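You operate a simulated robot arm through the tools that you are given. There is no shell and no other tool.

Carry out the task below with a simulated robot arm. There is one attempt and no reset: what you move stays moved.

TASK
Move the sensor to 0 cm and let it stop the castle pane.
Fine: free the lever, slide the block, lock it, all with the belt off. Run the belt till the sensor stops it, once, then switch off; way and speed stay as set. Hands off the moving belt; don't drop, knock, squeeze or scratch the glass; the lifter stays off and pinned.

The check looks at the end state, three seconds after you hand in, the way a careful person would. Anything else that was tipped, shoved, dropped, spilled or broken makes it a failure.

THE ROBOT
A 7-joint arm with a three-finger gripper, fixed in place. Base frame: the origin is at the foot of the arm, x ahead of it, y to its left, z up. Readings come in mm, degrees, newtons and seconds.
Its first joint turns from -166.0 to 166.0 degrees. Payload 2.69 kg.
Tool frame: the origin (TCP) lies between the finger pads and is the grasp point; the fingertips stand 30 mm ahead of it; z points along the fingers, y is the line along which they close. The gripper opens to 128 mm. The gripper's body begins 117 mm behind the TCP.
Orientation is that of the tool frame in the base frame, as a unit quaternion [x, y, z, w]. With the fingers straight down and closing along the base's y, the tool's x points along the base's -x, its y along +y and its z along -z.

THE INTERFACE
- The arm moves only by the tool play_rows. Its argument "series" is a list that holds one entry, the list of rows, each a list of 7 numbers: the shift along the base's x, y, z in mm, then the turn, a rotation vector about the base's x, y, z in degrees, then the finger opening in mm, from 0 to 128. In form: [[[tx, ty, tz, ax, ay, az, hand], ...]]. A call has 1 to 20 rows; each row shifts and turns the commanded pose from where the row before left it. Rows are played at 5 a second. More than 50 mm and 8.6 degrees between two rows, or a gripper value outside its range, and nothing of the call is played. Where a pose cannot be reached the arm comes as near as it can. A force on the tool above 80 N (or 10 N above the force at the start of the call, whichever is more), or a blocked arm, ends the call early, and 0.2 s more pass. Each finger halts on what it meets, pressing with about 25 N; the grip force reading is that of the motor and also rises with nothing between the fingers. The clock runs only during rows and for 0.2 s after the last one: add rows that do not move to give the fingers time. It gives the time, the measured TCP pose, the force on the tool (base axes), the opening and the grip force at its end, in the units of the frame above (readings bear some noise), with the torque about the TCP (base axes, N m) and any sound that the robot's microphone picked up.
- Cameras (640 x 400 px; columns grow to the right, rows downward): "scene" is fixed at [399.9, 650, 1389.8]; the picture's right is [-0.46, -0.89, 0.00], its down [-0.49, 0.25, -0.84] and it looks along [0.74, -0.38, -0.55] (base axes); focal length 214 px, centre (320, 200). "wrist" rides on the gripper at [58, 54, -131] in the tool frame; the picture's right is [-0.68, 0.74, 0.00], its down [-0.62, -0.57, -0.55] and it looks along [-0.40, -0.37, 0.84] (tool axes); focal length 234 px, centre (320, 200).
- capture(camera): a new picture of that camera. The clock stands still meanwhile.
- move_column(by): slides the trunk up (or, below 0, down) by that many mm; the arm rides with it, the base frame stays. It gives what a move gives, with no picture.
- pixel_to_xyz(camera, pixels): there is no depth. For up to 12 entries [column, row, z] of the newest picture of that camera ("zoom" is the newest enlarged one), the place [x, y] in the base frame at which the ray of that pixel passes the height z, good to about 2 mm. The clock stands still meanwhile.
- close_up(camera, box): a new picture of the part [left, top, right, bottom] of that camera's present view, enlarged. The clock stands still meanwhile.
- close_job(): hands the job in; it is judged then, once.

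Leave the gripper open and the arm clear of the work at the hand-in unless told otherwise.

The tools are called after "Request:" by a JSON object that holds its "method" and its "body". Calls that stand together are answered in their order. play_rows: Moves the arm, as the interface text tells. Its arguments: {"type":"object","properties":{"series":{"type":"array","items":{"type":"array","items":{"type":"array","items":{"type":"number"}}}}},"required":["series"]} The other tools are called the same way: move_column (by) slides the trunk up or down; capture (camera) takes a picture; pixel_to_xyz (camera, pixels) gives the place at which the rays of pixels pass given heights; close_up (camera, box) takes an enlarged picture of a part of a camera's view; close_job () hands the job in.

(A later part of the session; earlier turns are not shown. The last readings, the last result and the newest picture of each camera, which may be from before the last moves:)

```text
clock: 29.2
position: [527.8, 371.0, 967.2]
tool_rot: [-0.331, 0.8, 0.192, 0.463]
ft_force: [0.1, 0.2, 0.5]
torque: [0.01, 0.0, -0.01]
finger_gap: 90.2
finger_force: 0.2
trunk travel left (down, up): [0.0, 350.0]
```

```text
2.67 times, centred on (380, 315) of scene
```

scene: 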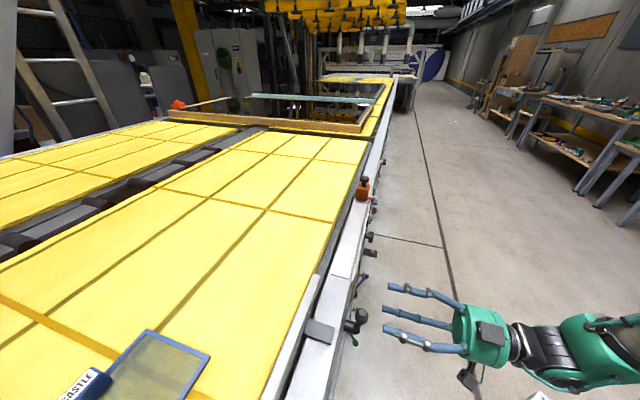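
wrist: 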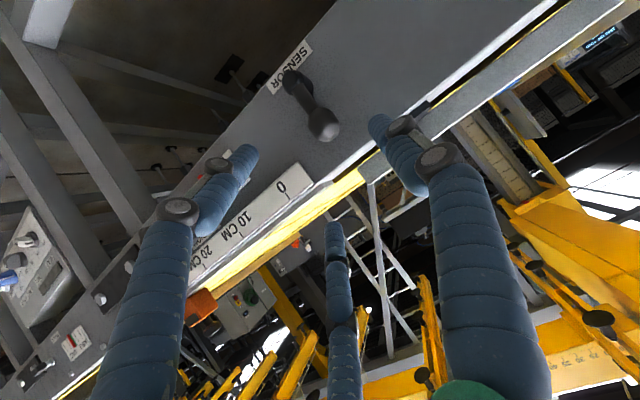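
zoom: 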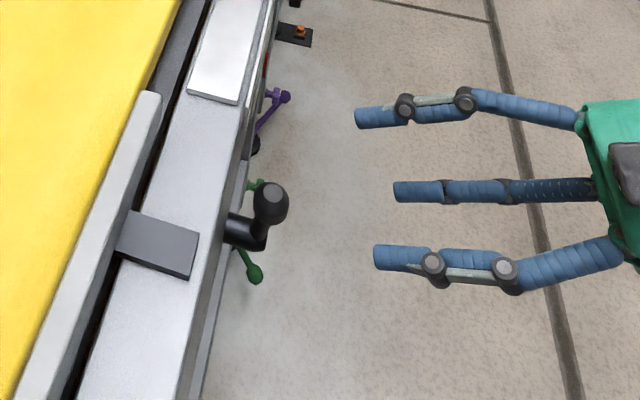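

Force is back to zero and the lever is still upright. Now I'll roll the tool +90° about its own axis here in free space. Then one finger will sit over the knob, the other two will sit either side of the lever arm, and the camera will be above.

Request:
{"method": "play_rows", "body": {"series": [[[-0.7, 0.7, 0, 5.02, 5.02, -4.1, 80], [-0.7, 0.7, 0, 5.02, 5.02, -4.1, 80], [-0.7, 0.7, 0, 5.02, 5.02, -4.1, 80], [-0.7, 0.7, 0, 5.02, 5.02, -4.1, 80], [-0.7, 0.7, 0, 5.02, 5.02, -4.1, 80], [-0.7, 0.7, 0, 5.02, 5.02, -4.1, 80], [-0.7, 0.7, 0, 5.02, 5.02, -4.1, 80], [-0.7, 0.7, 0, 5.02, 5.02, -4.1, 80], [-0.7, 0.7, 0, 5.02, 5.02, -4.1, 80], [-0.7, 0.7, 0, 5.02, 5.02, -4.1, 80], [-0.7, 0.7, 0, 5.02, 5.02, -4.1, 80], [0, 0, 0, 0, 0, 0, 80]]]}}

Request:
{"method": "capture", "body": {"camera": "wrist"}}

Request:
{"method": "close_up", "body": {"camera": "scene", "box": [300, 240, 460, 390]}}

```text
clock: 31.9
position: [517.2, 380.9, 964.9]
tool_rot: [0.334, 0.799, 0.462, 0.191]
ft_force: [-0.3, -0.8, 1.2]
torque: [-0.03, 0.02, 0.0]
finger_gap: 80.0
finger_force: 0.1
trunk travel left (down, up): [0.0, 350.0]
```

```text
taken
```

wrist: 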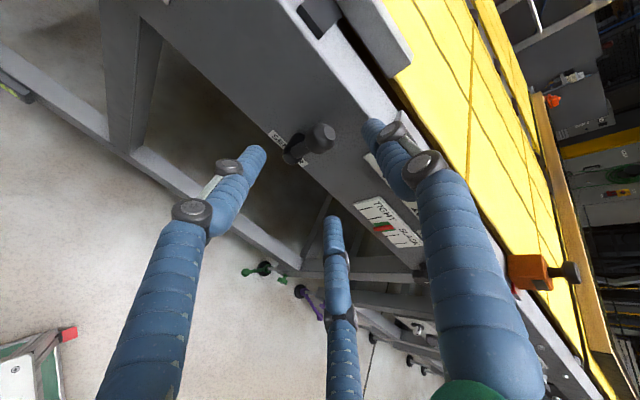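

```text
2.67 times, centred on (380, 315) of scene
```

zoom: 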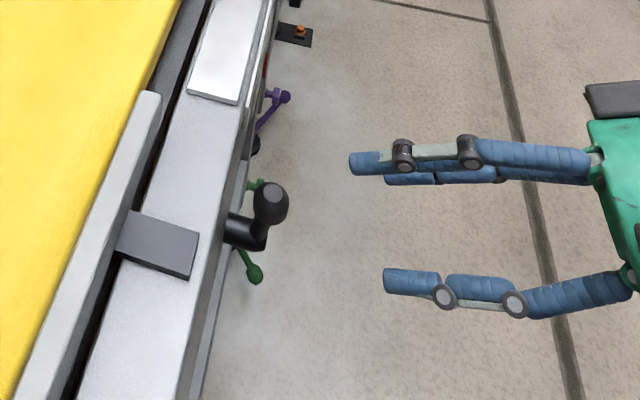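

Good view from above now; the lever knob is at wrist (322,133), lined up with the tool axis. I'll narrow the fingers to 64 mm and advance along the tool axis, stopping halfway to check.

Request:
{"method": "play_rows", "body": {"series": [[[12.5, 11.5, -10.6, 0, 0, 0, 64], [12.5, 11.5, -10.6, 0, 0, 0, 64], [12.5, 11.5, -10.6, 0, 0, 0, 64], [0, 0, 0, 0, 0, 0, 64]]]}}

Request:
{"method": "capture", "body": {"camera": "wrist"}}

Request:
{"method": "close_up", "body": {"camera": "scene", "box": [320, 260, 440, 360]}}

```text
clock: 32.9
position: [553.3, 413.6, 931.4]
tool_rot: [0.333, 0.8, 0.461, 0.191]
ft_force: [-0.5, 0.2, 0.1]
torque: [-0.01, -0.03, -0.01]
finger_gap: 64.0
finger_force: 0.0
trunk travel left (down, up): [0.0, 350.0]
```

```text
taken
```

wrist: 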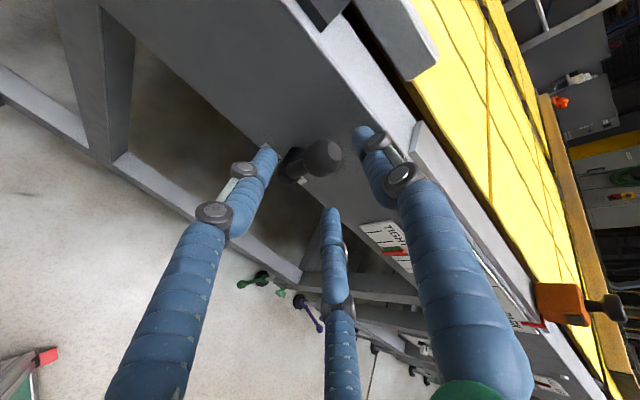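

```text
4.00 times, centred on (380, 310) of scene
```

zoom: 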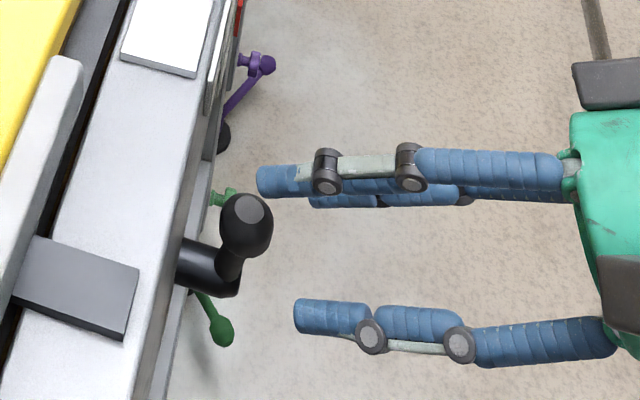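

Knob at wrist (322,160), still on the axis between the fingers. Advancing the remaining 40 mm.

Request:
{"method": "play_rows", "body": {"series": [[[8.8, 8.2, -6.7, 0, 0, 0, 64], [8.8, 8.2, -6.7, 0, 0, 0, 64], [8.8, 8.2, -6.7, 0, 0, 0, 64], [0, 0, 0, 0, 0, 0, 64]]]}}

Request:
{"method": "capture", "body": {"camera": "wrist"}}

Request:
{"method": "close_up", "body": {"camera": "scene", "box": [320, 260, 440, 360]}}

```text
clock: 33.9
position: [579.6, 440.2, 914.4]
tool_rot: [0.333, 0.799, 0.463, 0.191]
ft_force: [-9.2, -10.7, 9.1]
torque: [0.51, -0.57, -0.04]
finger_gap: 66.1
finger_force: 1.5
trunk travel left (down, up): [0.0, 350.0]
```

```text
taken
```

wrist: 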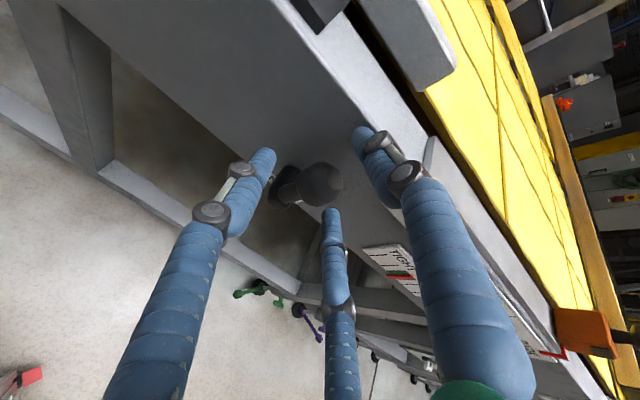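

```text
4.00 times, centred on (380, 310) of scene
```

zoom: 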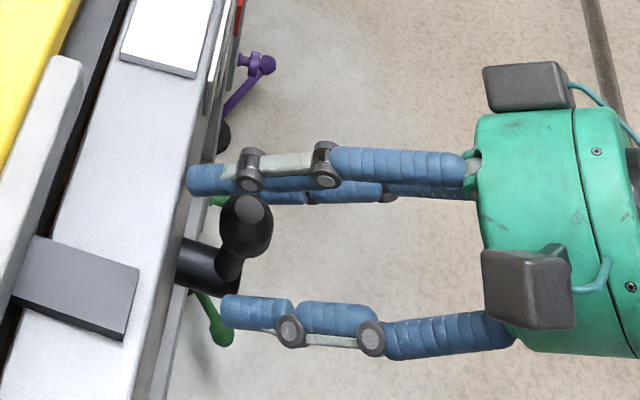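

The upper finger is touching the rail's top edge lightly (about 17 N), and the knob at (322,185) is already at the grasp point. I'll back off 8 mm and close on the knob, which also draws the upper finger away from the edge.

Request:
{"method": "play_rows", "body": {"series": [[[-5, -5, 3, 0, 0, 0, 60], [0, 0, 0, 0, 0, 0, 45], [0, 0, 0, 0, 0, 0, 30], [0, 0, 0, 0, 0, 0, 26], [0, 0, 0, 0, 0, 0, 26]]]}}

Request:
{"method": "capture", "body": {"camera": "wrist"}}

Request:
{"method": "close_up", "body": {"camera": "scene", "box": [320, 260, 440, 360]}}

```text
clock: 35.0
position: [574.5, 436.7, 916.3]
tool_rot: [0.334, 0.8, 0.461, 0.19]
ft_force: [0.6, -1.1, -4.1]
torque: [-0.06, 0.06, -0.05]
finger_gap: 31.2
finger_force: 3.8
trunk travel left (down, up): [0.0, 350.0]
```

```text
taken
```

wrist: 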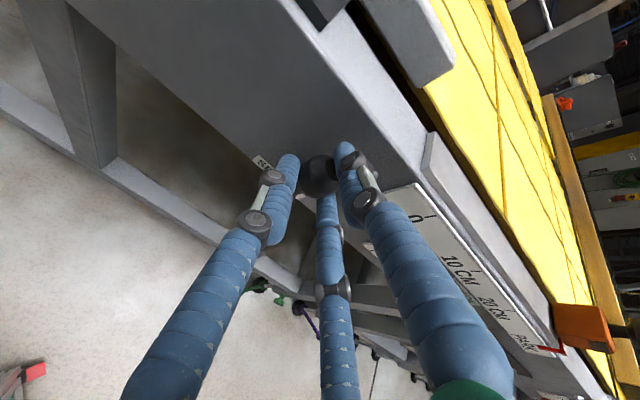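

```text
4.00 times, centred on (380, 310) of scene
```

zoom: 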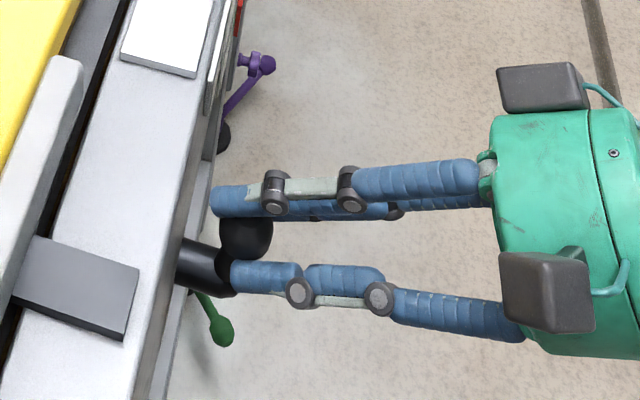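

The knob is held (gap 31 mm), caged by three fingers with the lever arm between the lower two. Now a gentle test turn of the top towards +u (counter-clockwise from outside): 3° per row for 9°, rolling the tool with it.

Request:
{"method": "play_rows", "body": {"series": [[[-2.4, 2.4, -0.1, -1.84, -1.84, 1.5, 26], [-2.4, 2.4, -0.3, -1.84, -1.84, 1.5, 26], [-2.4, 2.4, -0.5, -1.84, -1.84, 1.5, 26], [0, 0, 0, 0, 0, 0, 26]]]}}

Request:
{"method": "close_up", "body": {"camera": "scene", "box": [320, 260, 440, 360]}}

```text
clock: 36.0
position: [566.9, 443.5, 915.0]
tool_rot: [0.27, 0.823, 0.445, 0.227]
ft_force: [-1.1, -1.9, -4.7]
torque: [-0.01, 0.14, 0.0]
finger_gap: 31.5
finger_force: 4.0
trunk travel left (down, up): [0.0, 350.0]
```

```text
4.00 times, centred on (380, 310) of scene
```

zoom: 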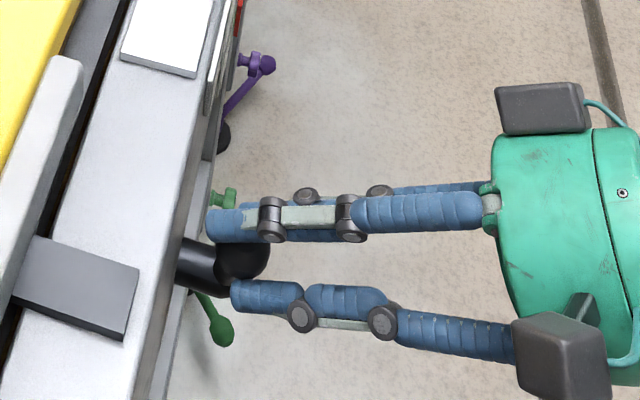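

It moved about 10 mm with under 5 N, so the lever turns this way. Continuing another 25° along the arc, watching the force.

Request:
{"method": "play_rows", "body": {"series": [[[-3.9, 3.9, -1.1, -3.06, -3.06, 2.5, 26], [-3.85, 3.85, -1.6, -3.06, -3.06, 2.5, 26], [-3.7, 3.7, -2.1, -3.06, -3.06, 2.5, 26], [-3.6, 3.6, -2.5, -3.06, -3.06, 2.5, 26], [-3.4, 3.4, -3.0, -3.06, -3.06, 2.5, 26], [0, 0, 0, 0, 0, 0, 26]]]}}

Request:
{"method": "close_up", "body": {"camera": "scene", "box": [320, 260, 440, 360]}}

Request:
{"method": "capture", "body": {"camera": "wrist"}}

```text
clock: 37.5
position: [549.0, 460.3, 905.9]
tool_rot: [0.085, 0.862, 0.387, 0.316]
ft_force: [0.7, -4.1, -3.1]
torque: [-0.16, 0.07, -0.11]
finger_gap: 32.6
finger_force: 4.2
trunk travel left (down, up): [0.0, 350.0]
```

```text
4.00 times, centred on (380, 310) of scene
```

zoom: 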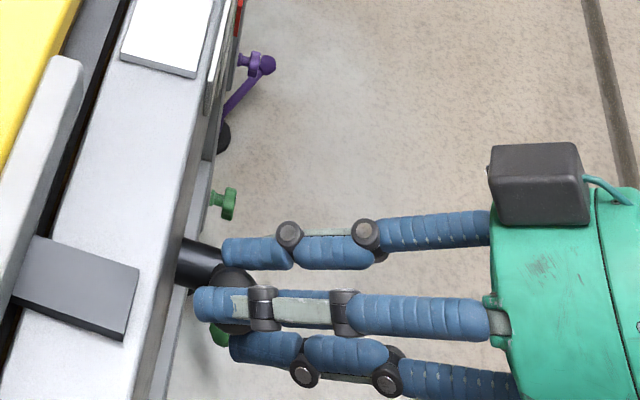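

```text
taken
```

wrist: 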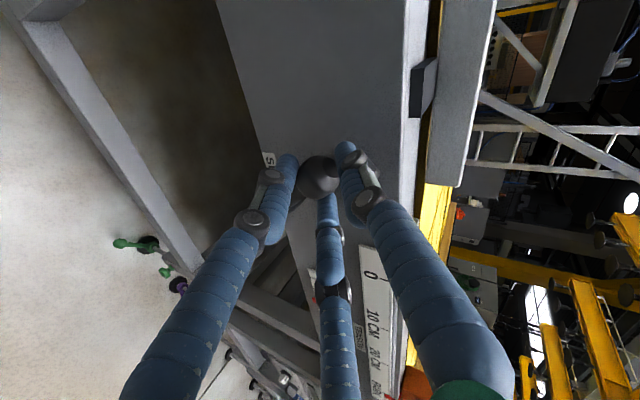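

The lever follows smoothly: about 34° turned, force under 6 N. Continuing to about 64°.

Request:
{"method": "play_rows", "body": {"series": [[[-3.22, 3.22, -3.37, -3.06, -3.06, 2.5, 26], [-3.0, 3.0, -3.76, -3.06, -3.06, 2.5, 26], [-2.76, 2.76, -4.11, -3.06, -3.06, 2.5, 26], [-2.5, 2.5, -4.44, -3.06, -3.06, 2.5, 26], [-2.21, 2.21, -4.73, -3.06, -3.06, 2.5, 26], [-1.91, 1.91, -4.98, -3.06, -3.06, 2.5, 26], [0, 0, 0, 0, 0, 0, 26]]]}}

Request:
{"method": "close_up", "body": {"camera": "scene", "box": [320, 260, 440, 360]}}

Request:
{"method": "capture", "body": {"camera": "wrist"}}

```text
clock: 39.1
position: [549.5, 465.1, 897.3]
tool_rot: [-0.146, 0.85, 0.298, 0.41]
ft_force: [-27.3, -3.4, 16.6]
torque: [0.36, -0.1, 0.49]
finger_gap: 29.8
finger_force: 44.8
out of reach, approached as far as the arm can: row 2, 3, 4, 5, 6
trunk travel left (down, up): [0.0, 350.0]
stopped in row 7: the force on the tool passed its limit at 82 N (the readings are from after the stop); the commanded pose is now the measured one
```

```text
4.00 times, centred on (380, 310) of scene
```

zoom: 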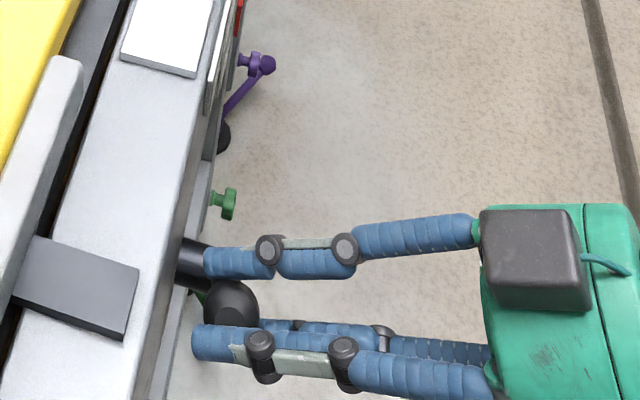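

```text
taken
```

wrist: 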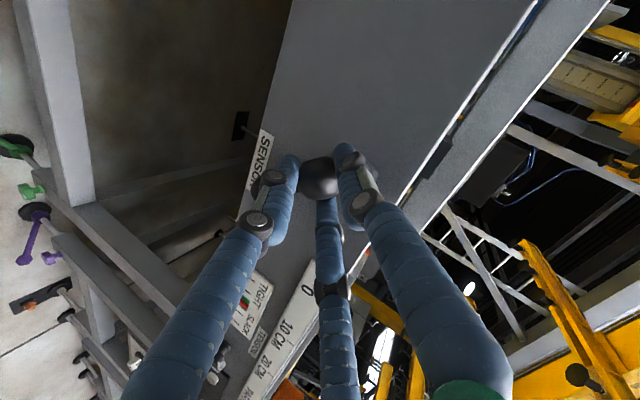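

The rows stopped with 82 N. The tool reached only about u≈-60, z≈897 (lever near 40°), several rows were reported out of reach, and the tool's roll got ahead of the lever. I'll relax the grip a little to take the load off, then look at the lever's angle.

Request:
{"method": "play_rows", "body": {"series": [[[0, 0, 0, 0, 0, 0, 50], [0, 0, 0, 0, 0, 0, 50], [0, 0, 0, 0, 0, 0, 50]]]}}

Request:
{"method": "capture", "body": {"camera": "wrist"}}

Request:
{"method": "close_up", "body": {"camera": "scene", "box": [320, 280, 400, 350]}}

```text
clock: 40.0
position: [551.4, 465.1, 895.9]
tool_rot: [-0.145, 0.851, 0.298, 0.408]
ft_force: [1.3, -0.4, -1.3]
torque: [-0.01, 0.0, -0.01]
finger_gap: 50.1
finger_force: 0.0
trunk travel left (down, up): [0.0, 350.0]
```

```text
taken
```

wrist: 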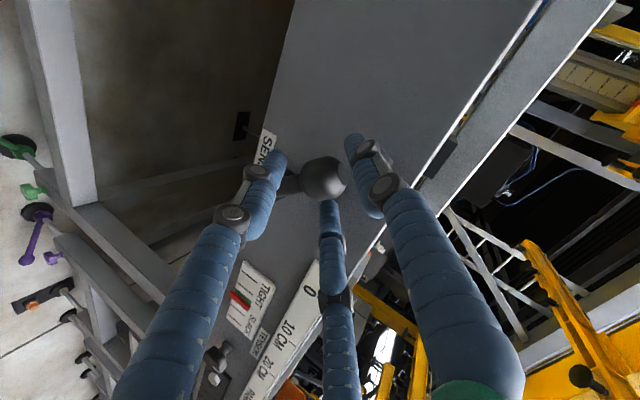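

```text
5.71 times, centred on (360, 315) of scene
```

zoom: 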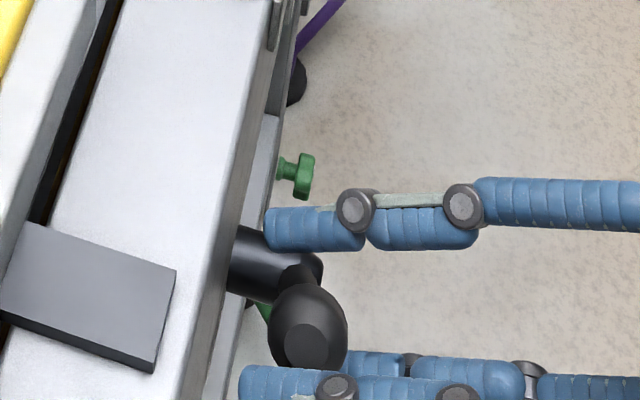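

With the load off, the lever sits at about 42° (its cap matches (551,485,900)). To tell whether the arm's reach or the lever's own stop is limiting, I'll nudge a few mm along the arc with a loose cage.

Request:
{"method": "play_rows", "body": {"series": [[[-2.6, 2.6, -3.3, 0, 0, 0, 44], [-2.6, 2.6, -3.4, 0, 0, 0, 40], [-2.5, 2.5, -3.5, 0, 0, 0, 40], [0, 0, 0, 0, 0, 0, 40]]]}}

```text
clock: 41.0
position: [546.4, 469.5, 886.2]
tool_rot: [-0.148, 0.85, 0.301, 0.405]
ft_force: [0.7, 0.9, -0.3]
torque: [-0.02, -0.02, -0.04]
finger_gap: 40.1
finger_force: 0.0
out of reach, approached as far as the arm can: row 3
trunk travel left (down, up): [0.0, 350.0]
```

No force, but row 3 is out of reach, so this is an arm limit, not the lever's stop. I'll steepen the tool by another 15° around the knob to free the wrist, keeping the loose cage.

Request:
{"method": "play_rows", "body": {"series": [[[0.6, 0.6, 1, -3.53, 3.53, 0, 44], [0.6, 0.6, 1, -3.53, 3.53, 0, 44], [0.6, 0.6, 1, -3.53, 3.53, 0, 44], [0, 0, 0, 0, 0, 0, 44]]]}}

Request:
{"method": "capture", "body": {"camera": "wrist"}}

Request:
{"method": "capture", "body": {"camera": "scene"}}

```text
clock: 42.0
position: [548.0, 470.8, 889.8]
tool_rot: [-0.154, 0.908, 0.23, 0.313]
ft_force: [0.0, 1.4, 0.2]
torque: [-0.01, 0.02, 0.02]
finger_gap: 43.7
finger_force: 0.1
trunk travel left (down, up): [0.0, 350.0]
```

```text
taken
```

wrist: 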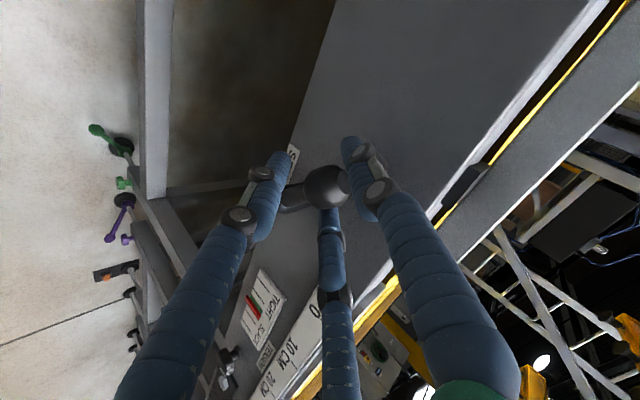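

```text
taken
```

scene: 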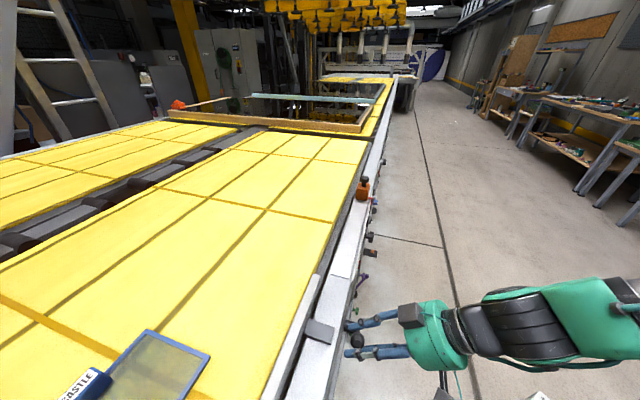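

That pose is reachable with no force. The knob at (328,187) is between the fingers. I'll continue the arc with a light cage, towards about 80°.

Request:
{"method": "play_rows", "body": {"series": [[[-4.4, 4.4, -1.4, 0, 0, 0, 40], [-4.4, 4.4, -1.4, 0, 0, 0, 38], [-1.85, 1.85, -5, 0, 0, 0, 36], [-1.55, 1.55, -5.3, -2.5, -2.5, 3.5, 36], [0, 0, 0, 0, 0, 0, 36]]]}}

Request:
{"method": "capture", "body": {"camera": "wrist"}}

Request:
{"method": "close_up", "body": {"camera": "scene", "box": [320, 290, 420, 370]}}

```text
clock: 43.1
position: [536.3, 484.2, 874.2]
tool_rot: [-0.193, 0.901, 0.215, 0.323]
ft_force: [-0.8, -1.0, -0.9]
torque: [0.01, 0.03, 0.01]
finger_gap: 36.5
finger_force: 0.5
trunk travel left (down, up): [0.0, 350.0]
```

```text
taken
```

wrist: 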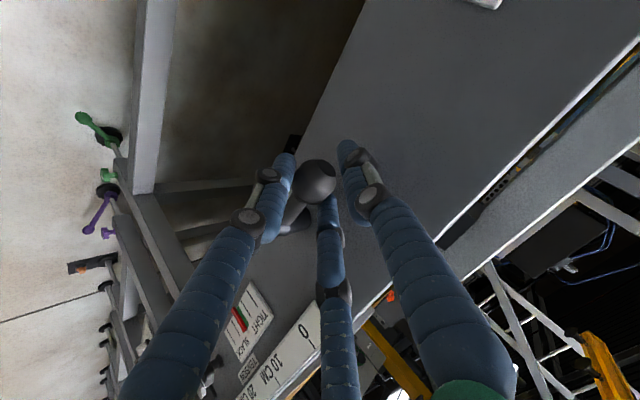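

```text
5.00 times, centred on (370, 330) of scene
```

zoom: 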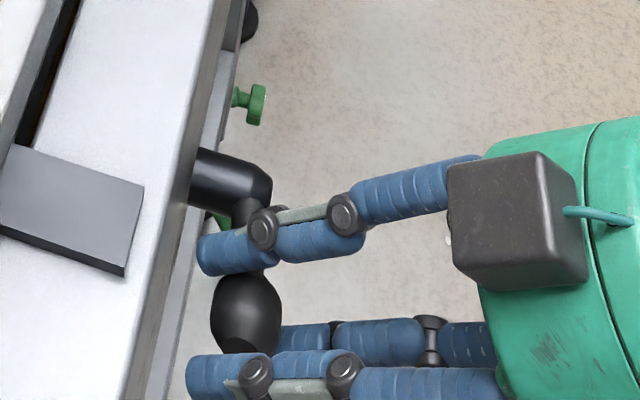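

The lever follows to about 70° with no force. Continuing to about 90°.

Request:
{"method": "play_rows", "body": {"series": [[[-1.2, 1.2, -5.4, -2.5, -2.5, 3.5, 36], [-0.85, 0.85, -5.5, -2.5, -2.5, 3.5, 36], [-0.5, 0.5, -5.7, -2.5, -2.5, 3.5, 36], [-0.2, 0.2, -5.6, -2.5, -2.5, 3.5, 36], [0, 0, 0, 0, 0, 0, 36]]]}}

Request:
{"method": "capture", "body": {"camera": "wrist"}}

Request:
{"method": "close_up", "body": {"camera": "scene", "box": [320, 290, 420, 370]}}

```text
clock: 44.4
position: [532.9, 486.3, 855.9]
tool_rot: [-0.347, 0.854, 0.158, 0.355]
ft_force: [9.1, 3.4, 16.6]
torque: [0.02, -0.37, 0.0]
finger_gap: 48.2
finger_force: 8.9
trunk travel left (down, up): [0.0, 350.0]
```

```text
taken
```

wrist: 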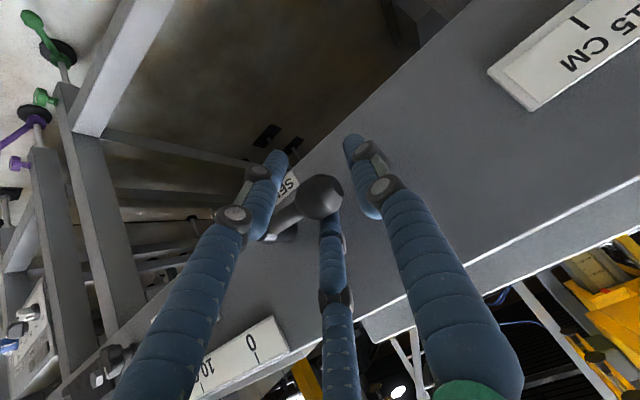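

```text
5.00 times, centred on (370, 330) of scene
```

zoom: 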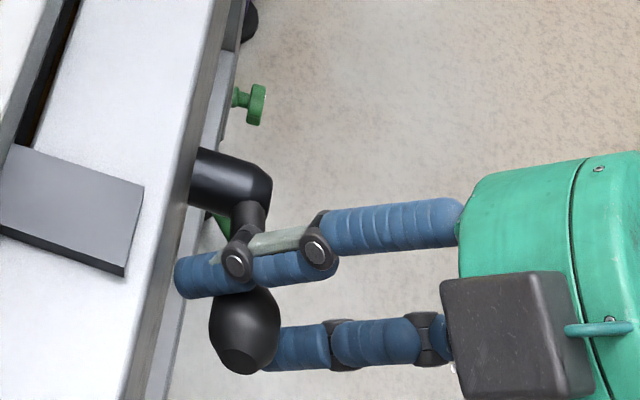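

The fingers are being pushed open (48 mm) with about 17 N upward, so the lever has met its stop at roughly horizontal. I'll open the fingers, retreat along the tool axis and check the lever.

Request:
{"method": "play_rows", "body": {"series": [[[0, 0, 1, 0, 0, 0, 56], [0, 0, 0, 0, 0, 0, 64], [-12.5, -12.5, 17.7, 0, 0, 0, 64], [-12.5, -12.5, 17.7, 0, 0, 0, 64], [-12.5, -12.5, 17.7, 0, 0, 0, 64], [-12.5, -12.5, 17.7, 0, 0, 0, 64], [0, 0, 0, 0, 0, 0, 64]]]}}

Request:
{"method": "capture", "body": {"camera": "wrist"}}

Request:
{"method": "close_up", "body": {"camera": "scene", "box": [320, 290, 420, 370]}}

```text
clock: 46.0
position: [486.6, 434.2, 926.1]
tool_rot: [-0.347, 0.854, 0.157, 0.353]
ft_force: [-0.5, -0.8, 0.4]
torque: [-0.01, 0.0, -0.02]
finger_gap: 63.9
finger_force: 0.0
trunk travel left (down, up): [0.0, 350.0]
```

```text
taken
```

wrist: 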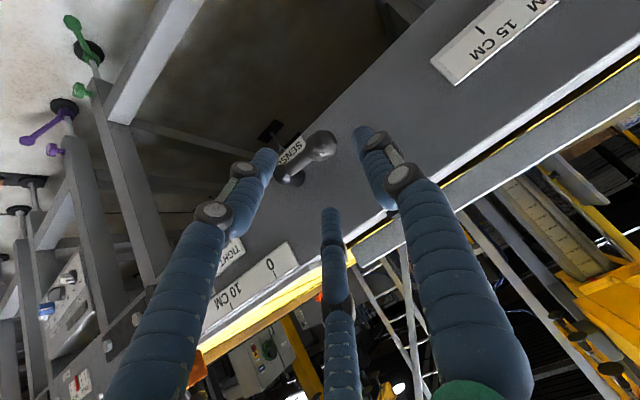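

```text
5.00 times, centred on (370, 330) of scene
```

zoom: 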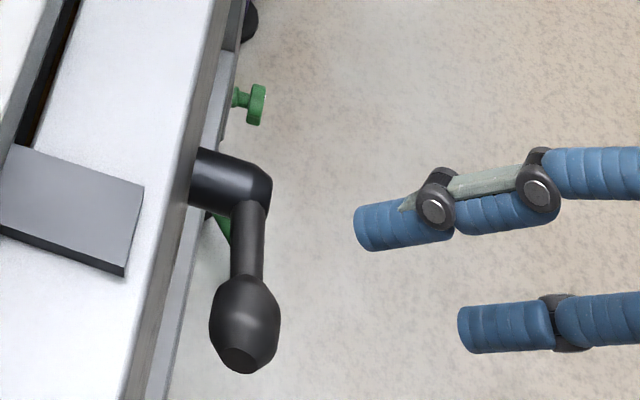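

The lever now lies level along the rail (from (290,175) to (322,145), parallel to the rail edge), so it's freed. Next is the sensor block. I'll raise the trunk back 150 mm (the tool is clear of everything) for tool-down work over the rail.

Request:
{"method": "move_column", "body": {"by": 150}}

Request:
{"method": "play_rows", "body": {"series": [[[15.2, -31.3, 9, -5.45, 2.09, 5.41, 90], [15.2, -31.3, 9, -5.45, 2.09, 5.41, 90], [15.2, -31.3, 9, -5.45, 2.09, 5.41, 90], [15.2, -31.3, 9, -5.45, 2.09, 5.41, 90], [15.2, -31.3, 9, -5.45, 2.09, 5.41, 90], [15.2, -31.3, 9, -5.45, 2.09, 5.41, 90], [15.2, -31.3, 9, -5.45, 2.09, 5.41, 90], [15.2, -31.3, 9, -5.45, 2.09, 5.41, 90], [0, 0, 0, 0, 0, 0, 90]]]}}

Request:
{"method": "capture", "body": {"camera": "wrist"}}

Request:
{"method": "capture", "body": {"camera": "scene"}}

```text
clock: 47.7
position: [487.1, 433.9, 1076.6]
tool_rot: [-0.347, 0.855, 0.157, 0.353]
ft_force: [-0.5, 0.1, 0.6]
torque: [0.01, -0.01, -0.03]
finger_gap: 64.1
finger_force: 0.2
trunk travel left (down, up): [-150.0, 200.0]
```

```text
clock: 49.7
position: [610.7, 182.6, 1146.6]
tool_rot: [-0.707, 0.707, -0.001, -0.001]
ft_force: [0.8, -0.3, -0.9]
torque: [0.0, 0.01, -0.05]
finger_gap: 90.1
finger_force: 0.1
trunk travel left (down, up): [-150.0, 200.0]
```

```text
taken
```

wrist: 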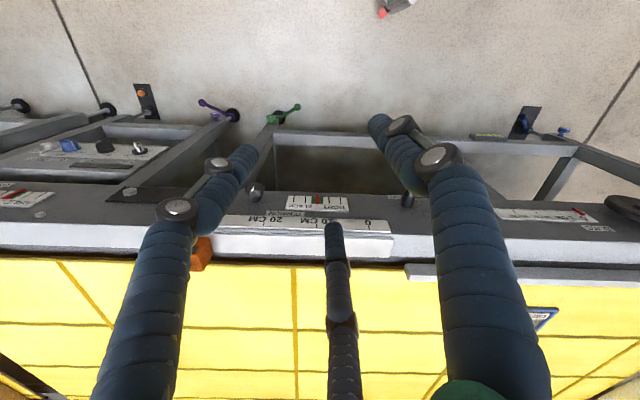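

```text
taken
```

scene: 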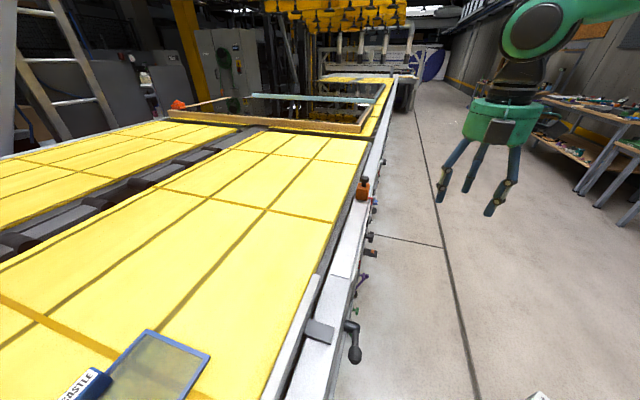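

In the scene the lever knob now hangs level at (355,350). The block's black knob triangulates to (927,200) with its top at z≈1033. I'll move at height to above it.

Request:
{"method": "play_rows", "body": {"series": [[[45.2, 2.5, 0, 0, 0, 0, 90], [45.2, 2.5, 0, 0, 0, 0, 90], [45.2, 2.5, 0, 0, 0, 0, 90], [45.2, 2.5, 0, 0, 0, 0, 90], [45.2, 2.5, 0, 0, 0, 0, 90], [45.2, 2.5, 0, 0, 0, 0, 90], [45.2, 2.5, 0, 0, 0, 0, 90], [0, 0, 0, 0, 0, 0, 90]]]}}

Request:
{"method": "capture", "body": {"camera": "wrist"}}

Request:
{"method": "capture", "body": {"camera": "scene"}}

```text
clock: 51.5
position: [927.4, 200.0, 1148.9]
tool_rot: [0.707, -0.707, 0.0, 0.002]
ft_force: [0.9, 0.0, -1.0]
torque: [0.04, 0.08, -0.01]
finger_gap: 89.9
finger_force: 0.0
trunk travel left (down, up): [-150.0, 200.0]
```

```text
taken
```

wrist: 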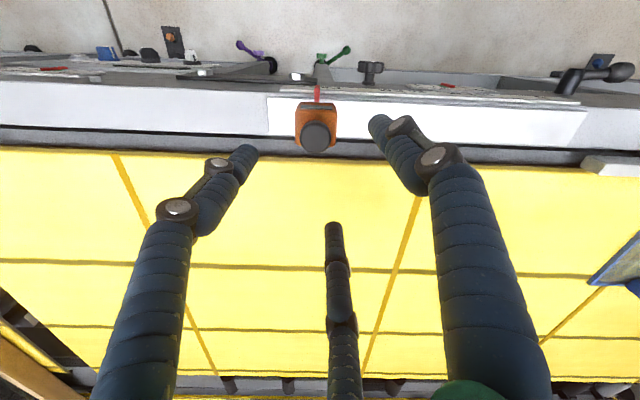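

```text
taken
```

scene: 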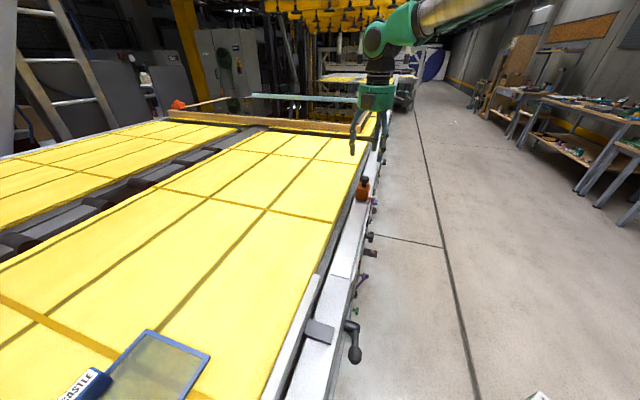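

The knob is at wrist (316,137), which is almost exactly on the tool axis. I'll check with pixel_to_xyz and look closely at the knob, block and pointer.

Request:
{"method": "pixel_to_xyz", "body": {"camera": "wrist", "pixels": [[316, 137, 1033], [316, 137, 1025], [316, 92, 950], [316, 92, 960], [316, 107, 1000]]}}

Request:
{"method": "close_up", "body": {"camera": "wrist", "box": [270, 60, 400, 170]}}

Request:
{"method": "close_up", "body": {"camera": "scene", "box": [340, 165, 400, 205]}}

```text
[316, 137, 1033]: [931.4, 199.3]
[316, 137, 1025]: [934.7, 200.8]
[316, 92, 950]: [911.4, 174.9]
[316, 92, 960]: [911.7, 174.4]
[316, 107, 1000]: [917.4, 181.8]
```

```text
3.64 times, centred on (335, 115) of wrist
```

zoom: 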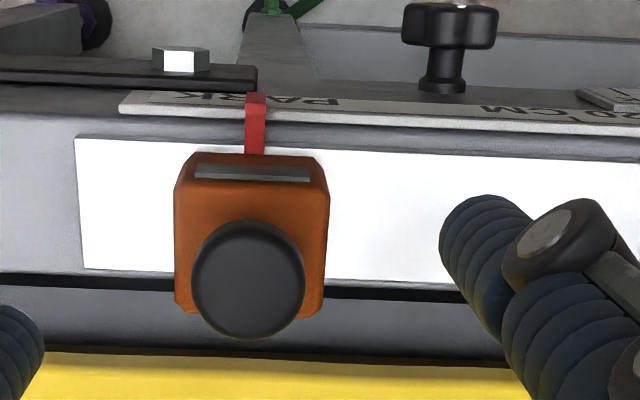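

```text
10.00 times, centred on (370, 185) of scene
```

zoom: 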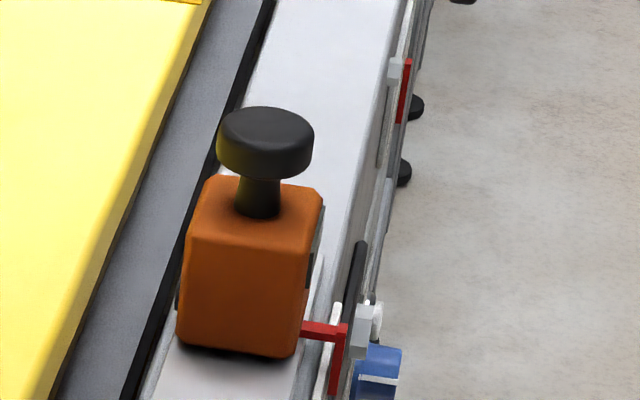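

The knob is about 34 mm across and 16 mm thick, with the block top near z≈997. I'll descend so the fingertips reach z≈1011, around the knob and clear of the block's top.

Request:
{"method": "play_rows", "body": {"series": [[[2.5, -0.3, -27, 0, 0, 0, 80], [0, 0, -27, 0, 0, 0, 80], [0, 0, -27, 0, 0, 0, 80], [0, 0, -26, 0, 0, 0, 80], [0, 0, 0, 0, 0, 0, 80]]]}}

Request:
{"method": "capture", "body": {"camera": "wrist"}}

Request:
{"method": "close_up", "body": {"camera": "scene", "box": [330, 140, 410, 200]}}

```text
clock: 52.7
position: [927.0, 199.9, 1041.9]
tool_rot: [-0.707, 0.707, -0.001, 0.0]
ft_force: [0.5, -0.2, -0.5]
torque: [-0.01, 0.05, 0.02]
finger_gap: 79.8
finger_force: 0.1
trunk travel left (down, up): [-150.0, 200.0]
```

```text
taken
```

wrist: 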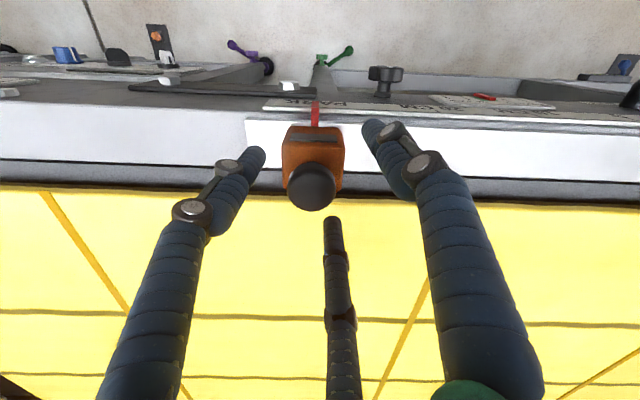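

```text
6.67 times, centred on (370, 170) of scene
```

zoom: 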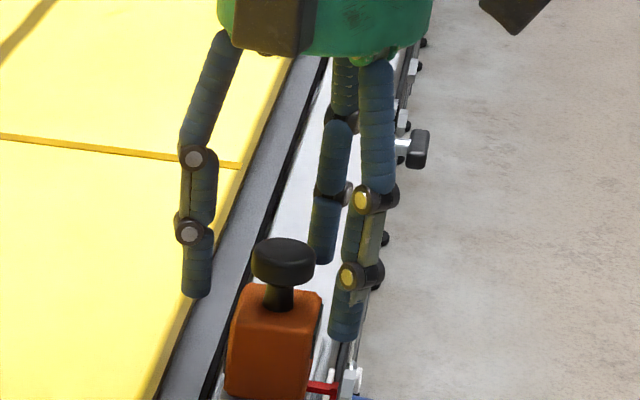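

The knob appears at (312,186) while the tool axis is at (319,185), so I'll shift 5 mm towards -u and close softly around it.

Request:
{"method": "play_rows", "body": {"series": [[[3.5, -3.5, 0, 0, 0, 0, 70], [0, 0, 0, 0, 0, 0, 50], [0, 0, 0, 0, 0, 0, 36], [0, 0, 0, 0, 0, 0, 32], [0, 0, 0, 0, 0, 0, 30], [0, 0, 0, 0, 0, 0, 30]]]}}

Request:
{"method": "capture", "body": {"camera": "wrist"}}

Request:
{"method": "close_up", "body": {"camera": "scene", "box": [330, 140, 410, 200]}}

```text
clock: 54.1
position: [929.9, 198.6, 1042.7]
tool_rot: [-0.707, 0.707, -0.001, 0.001]
ft_force: [6.4, 7.6, -0.3]
torque: [0.1, -0.09, -0.03]
finger_gap: 36.0
finger_force: 4.8
trunk travel left (down, up): [-150.0, 200.0]
```

```text
taken
```

wrist: 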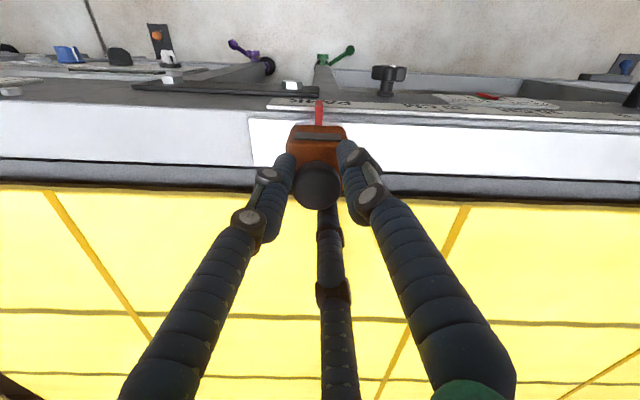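

```text
6.67 times, centred on (370, 170) of scene
```

zoom: 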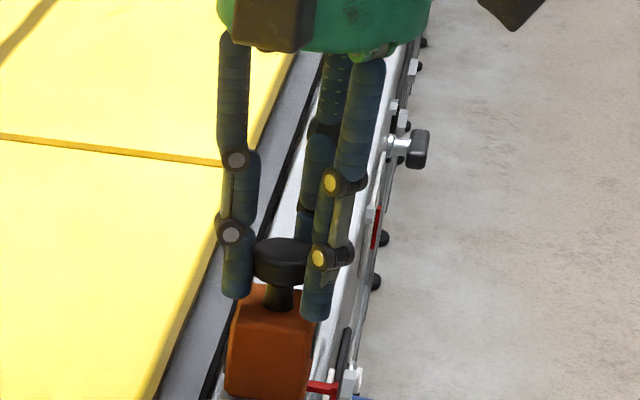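

The knob is gripped (gap 36 mm) with only about 10 N across the rail. I'll test-slide 12 mm along the rail towards 0 (+u), after easing 1 mm into the table to cut the side force.

Request:
{"method": "play_rows", "body": {"series": [[[0.7, 0.7, 0, 0, 0, 0, 30], [-2.1, 2.1, 0, 0, 0, 0, 30], [-2.1, 2.1, 0, 0, 0, 0, 30], [-2.1, 2.1, 0, 0, 0, 0, 30], [-2.1, 2.1, 0, 0, 0, 0, 30]]]}}

Request:
{"method": "capture", "body": {"camera": "wrist"}}

```text
clock: 55.3
position: [923.9, 206.7, 1041.2]
tool_rot: [-0.707, 0.707, -0.001, 0.0]
ft_force: [0.8, -0.3, 0.4]
torque: [-0.01, -0.04, 0.03]
finger_gap: 34.9
finger_force: 3.4
trunk travel left (down, up): [-150.0, 200.0]
```

```text
taken
```

wrist: 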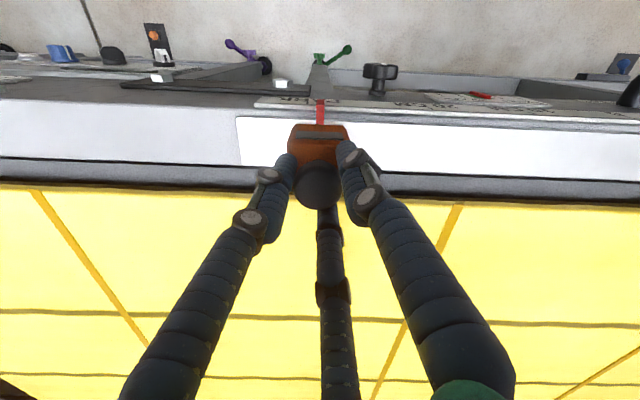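

The block slides freely (force about 0), so the lever is released. I'll slide it 225 mm along the rail in 12.5 mm steps, then check.

Request:
{"method": "play_rows", "body": {"series": [[[-8.84, 8.84, 0, 0, 0, 0, 30], [-8.84, 8.84, 0, 0, 0, 0, 30], [-8.84, 8.84, 0, 0, 0, 0, 30], [-8.84, 8.84, 0, 0, 0, 0, 30], [-8.84, 8.84, 0, 0, 0, 0, 30], [-8.84, 8.84, 0, 0, 0, 0, 30], [-8.84, 8.84, 0, 0, 0, 0, 30], [-8.84, 8.84, 0, 0, 0, 0, 30], [-8.84, 8.84, 0, 0, 0, 0, 30], [0, 0, 0, 0, 0, 0, 30]]]}}

Request:
{"method": "capture", "body": {"camera": "wrist"}}

```text
clock: 57.5
position: [844.4, 287.4, 1041.0]
tool_rot: [-0.707, 0.707, -0.001, -0.001]
ft_force: [1.8, 2.7, -0.2]
torque: [0.05, -0.01, 0.02]
finger_gap: 33.7
finger_force: 3.0
trunk travel left (down, up): [-150.0, 200.0]
```

```text
taken
```

wrist: 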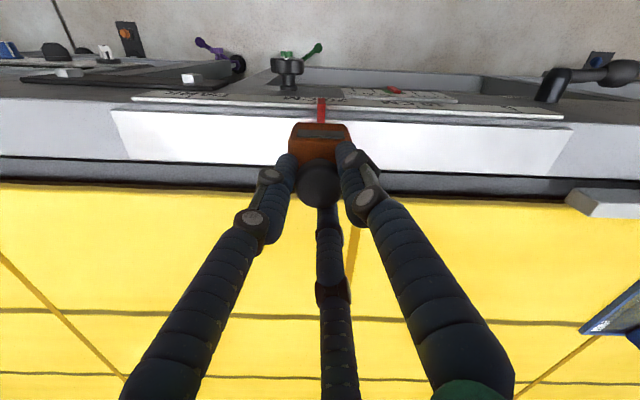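

It's sliding well; the tool is at u≈-394. I'll look at the pointer against the scale now.

Request:
{"method": "close_up", "body": {"camera": "wrist", "box": [240, 80, 400, 140]}}

Request:
{"method": "close_up", "body": {"camera": "wrist", "box": [400, 80, 580, 150]}}

Request:
{"method": "close_up", "body": {"camera": "scene", "box": [330, 180, 410, 240]}}

```text
4.00 times, centred on (320, 110) of wrist
```

zoom: 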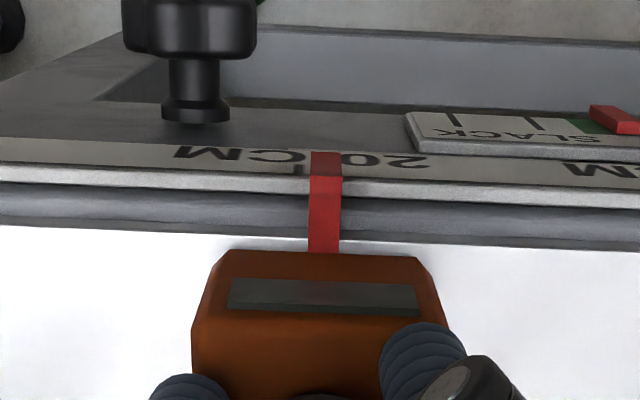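

```text
3.56 times, centred on (490, 115) of wrist
```

zoom: 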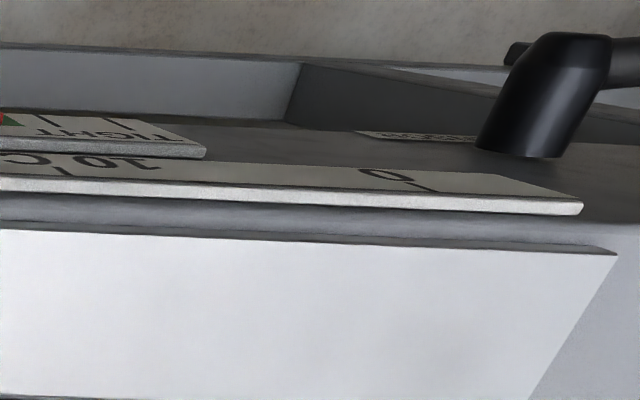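

```text
6.67 times, centred on (370, 210) of scene
```

zoom: 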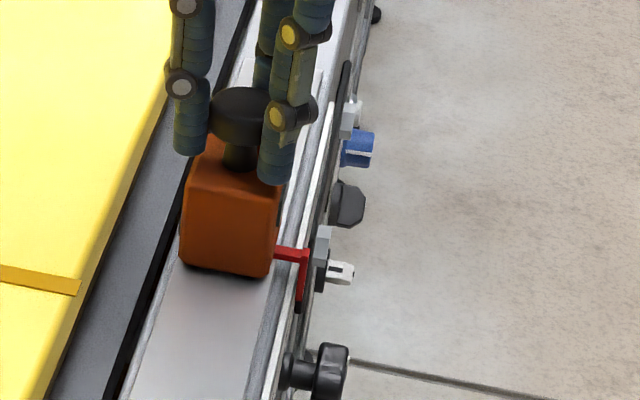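

The pointer is just past the 20 cm tick, at roughly 19 cm, so about 190 mm remain. I'll slide another 165 mm, then fine-adjust.

Request:
{"method": "play_rows", "body": {"series": [[[-8.33, 8.33, 0, 0, 0, 0, 30], [-8.33, 8.33, 0, 0, 0, 0, 30], [-8.33, 8.33, 0, 0, 0, 0, 30], [-8.33, 8.33, 0, 0, 0, 0, 30], [-8.33, 8.33, 0, 0, 0, 0, 30], [-8.33, 8.33, 0, 0, 0, 0, 30], [-8.33, 8.33, 0, 0, 0, 0, 30], [-8.33, 8.33, 0, 0, 0, 0, 30], [-8.33, 8.33, 0, 0, 0, 0, 30], [-8.33, 8.33, 0, 0, 0, 0, 30], [-8.33, 8.33, 0, 0, 0, 0, 30], [-8.33, 8.33, 0, 0, 0, 0, 30], [-8.33, 8.33, 0, 0, 0, 0, 30], [-8.33, 8.33, 0, 0, 0, 0, 30], [0, 0, 0, 0, 0, 0, 30]]]}}

Request:
{"method": "capture", "body": {"camera": "wrist"}}

Request:
{"method": "close_up", "body": {"camera": "wrist", "box": [250, 70, 410, 140]}}

Request:
{"method": "close_up", "body": {"camera": "scene", "box": [310, 220, 390, 290]}}

```text
clock: 60.7
position: [725.3, 402.4, 1040.6]
tool_rot: [0.708, -0.707, 0.001, 0.0]
ft_force: [4.4, 5.0, 2.1]
torque: [0.09, -0.11, 0.03]
finger_gap: 35.8
finger_force: 4.5
trunk travel left (down, up): [-150.0, 200.0]
```

```text
taken
```

wrist: 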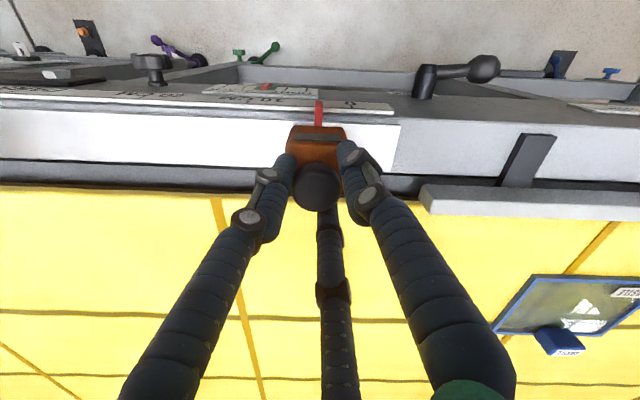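

```text
4.00 times, centred on (330, 105) of wrist
```

zoom: 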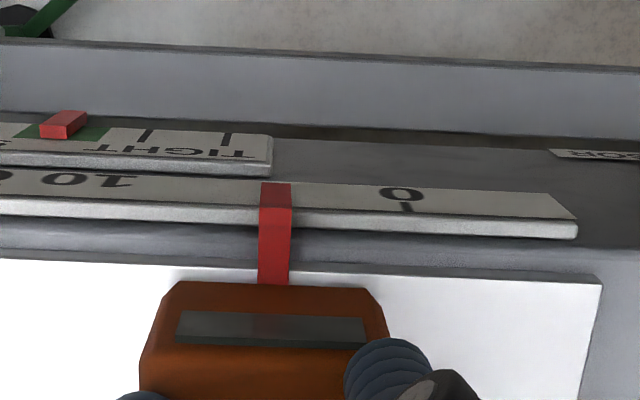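

```text
5.71 times, centred on (350, 255) of scene
```

zoom: 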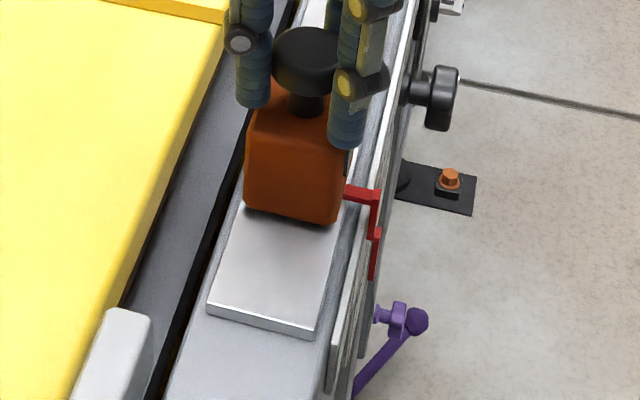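

The pointer is at close-up (276,200) and the 0 tick at (406,207), about 33 mm to go. I'll measure both rays at the scale's height.

Request:
{"method": "pixel_to_xyz", "body": {"camera": "wrist", "pixels": [[319, 105, 930], [351.5, 106.75, 930], [319, 105, 940], [351.5, 106.75, 940]]}}

```text
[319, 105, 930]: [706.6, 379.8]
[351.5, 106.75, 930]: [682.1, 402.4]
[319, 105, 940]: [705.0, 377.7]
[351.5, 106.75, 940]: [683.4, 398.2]
```

About 33 mm remain. I'll slide 28 mm more and look again.

Request:
{"method": "play_rows", "body": {"series": [[[-4.95, 4.95, 0, 0, 0, 0, 30], [-4.95, 4.95, 0, 0, 0, 0, 30], [-4.95, 4.95, 0, 0, 0, 0, 30], [-4.95, 4.95, 0, 0, 0, 0, 30], [0, 0, 0, 0, 0, 0, 30]]]}}

Request:
{"method": "close_up", "body": {"camera": "wrist", "box": [280, 80, 360, 130]}}

```text
clock: 61.9
position: [706.2, 422.0, 1039.7]
tool_rot: [0.707, -0.707, 0.001, 0.001]
ft_force: [2.2, 1.0, 0.0]
torque: [0.02, -0.03, 0.04]
finger_gap: 36.0
finger_force: 4.4
trunk travel left (down, up): [-150.0, 200.0]
```

```text
8.00 times, centred on (320, 105) of wrist
```

zoom: 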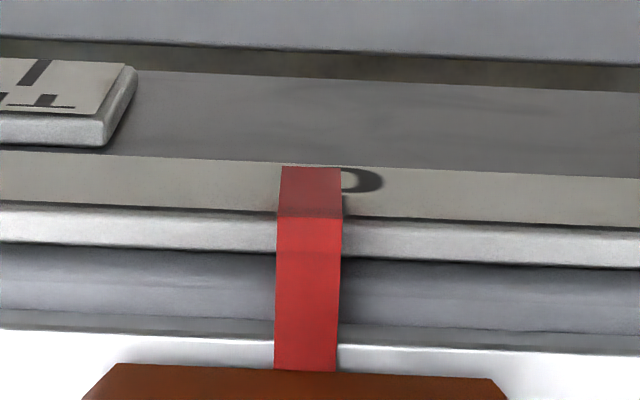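

The pointer covers the tick; the "0" shows only on its right (to x=384), so about 3.5 mm remain. Moving 3.5 mm more.

Request:
{"method": "play_rows", "body": {"series": [[[-1.25, 1.25, 0, 0, 0, 0, 30], [-1.25, 1.25, 0, 0, 0, 0, 30], [0, 0, 0, 0, 0, 0, 30]]]}}

Request:
{"method": "close_up", "body": {"camera": "wrist", "box": [280, 80, 360, 130]}}

```text
clock: 62.7
position: [704.1, 424.7, 1040.0]
tool_rot: [0.707, -0.707, 0.001, 0.0]
ft_force: [1.9, -0.8, -3.2]
torque: [-0.02, 0.03, 0.0]
finger_gap: 36.3
finger_force: 4.6
trunk travel left (down, up): [-150.0, 200.0]
```

```text
8.00 times, centred on (320, 105) of wrist
```

zoom: 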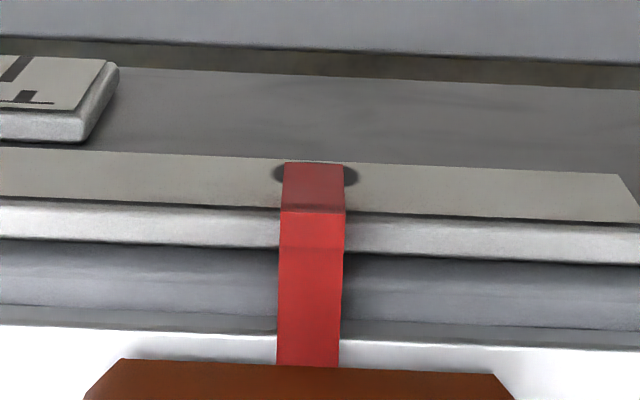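

The "0" now sticks out evenly on both sides of the pointer (274 and 358 against 285 and 344), so the pointer is at 0 within about 0.3 mm. I'll open the fingers and check it stays there.

Request:
{"method": "play_rows", "body": {"series": [[[0, 0, 0, 0, 0, 0, 40], [0, 0, 0, 0, 0, 0, 50], [0, 0, 0, 0, 0, 0, 64], [0, 0, 0, 0, 0, 0, 64]]]}}

Request:
{"method": "close_up", "body": {"camera": "wrist", "box": [280, 80, 360, 130]}}

Request:
{"method": "capture", "body": {"camera": "wrist"}}

```text
clock: 63.7
position: [704.2, 425.4, 1041.7]
tool_rot: [-0.707, 0.707, 0.0, -0.001]
ft_force: [0.1, -0.4, -0.7]
torque: [0.0, 0.01, 0.02]
finger_gap: 64.0
finger_force: 0.2
trunk travel left (down, up): [-150.0, 200.0]
```

```text
8.00 times, centred on (320, 105) of wrist
```

zoom: 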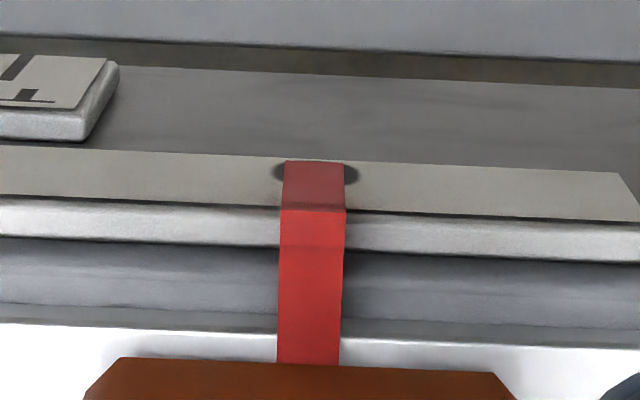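

```text
taken
```

wrist: 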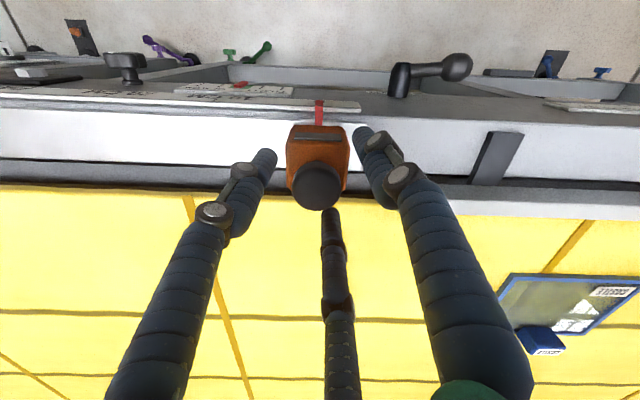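

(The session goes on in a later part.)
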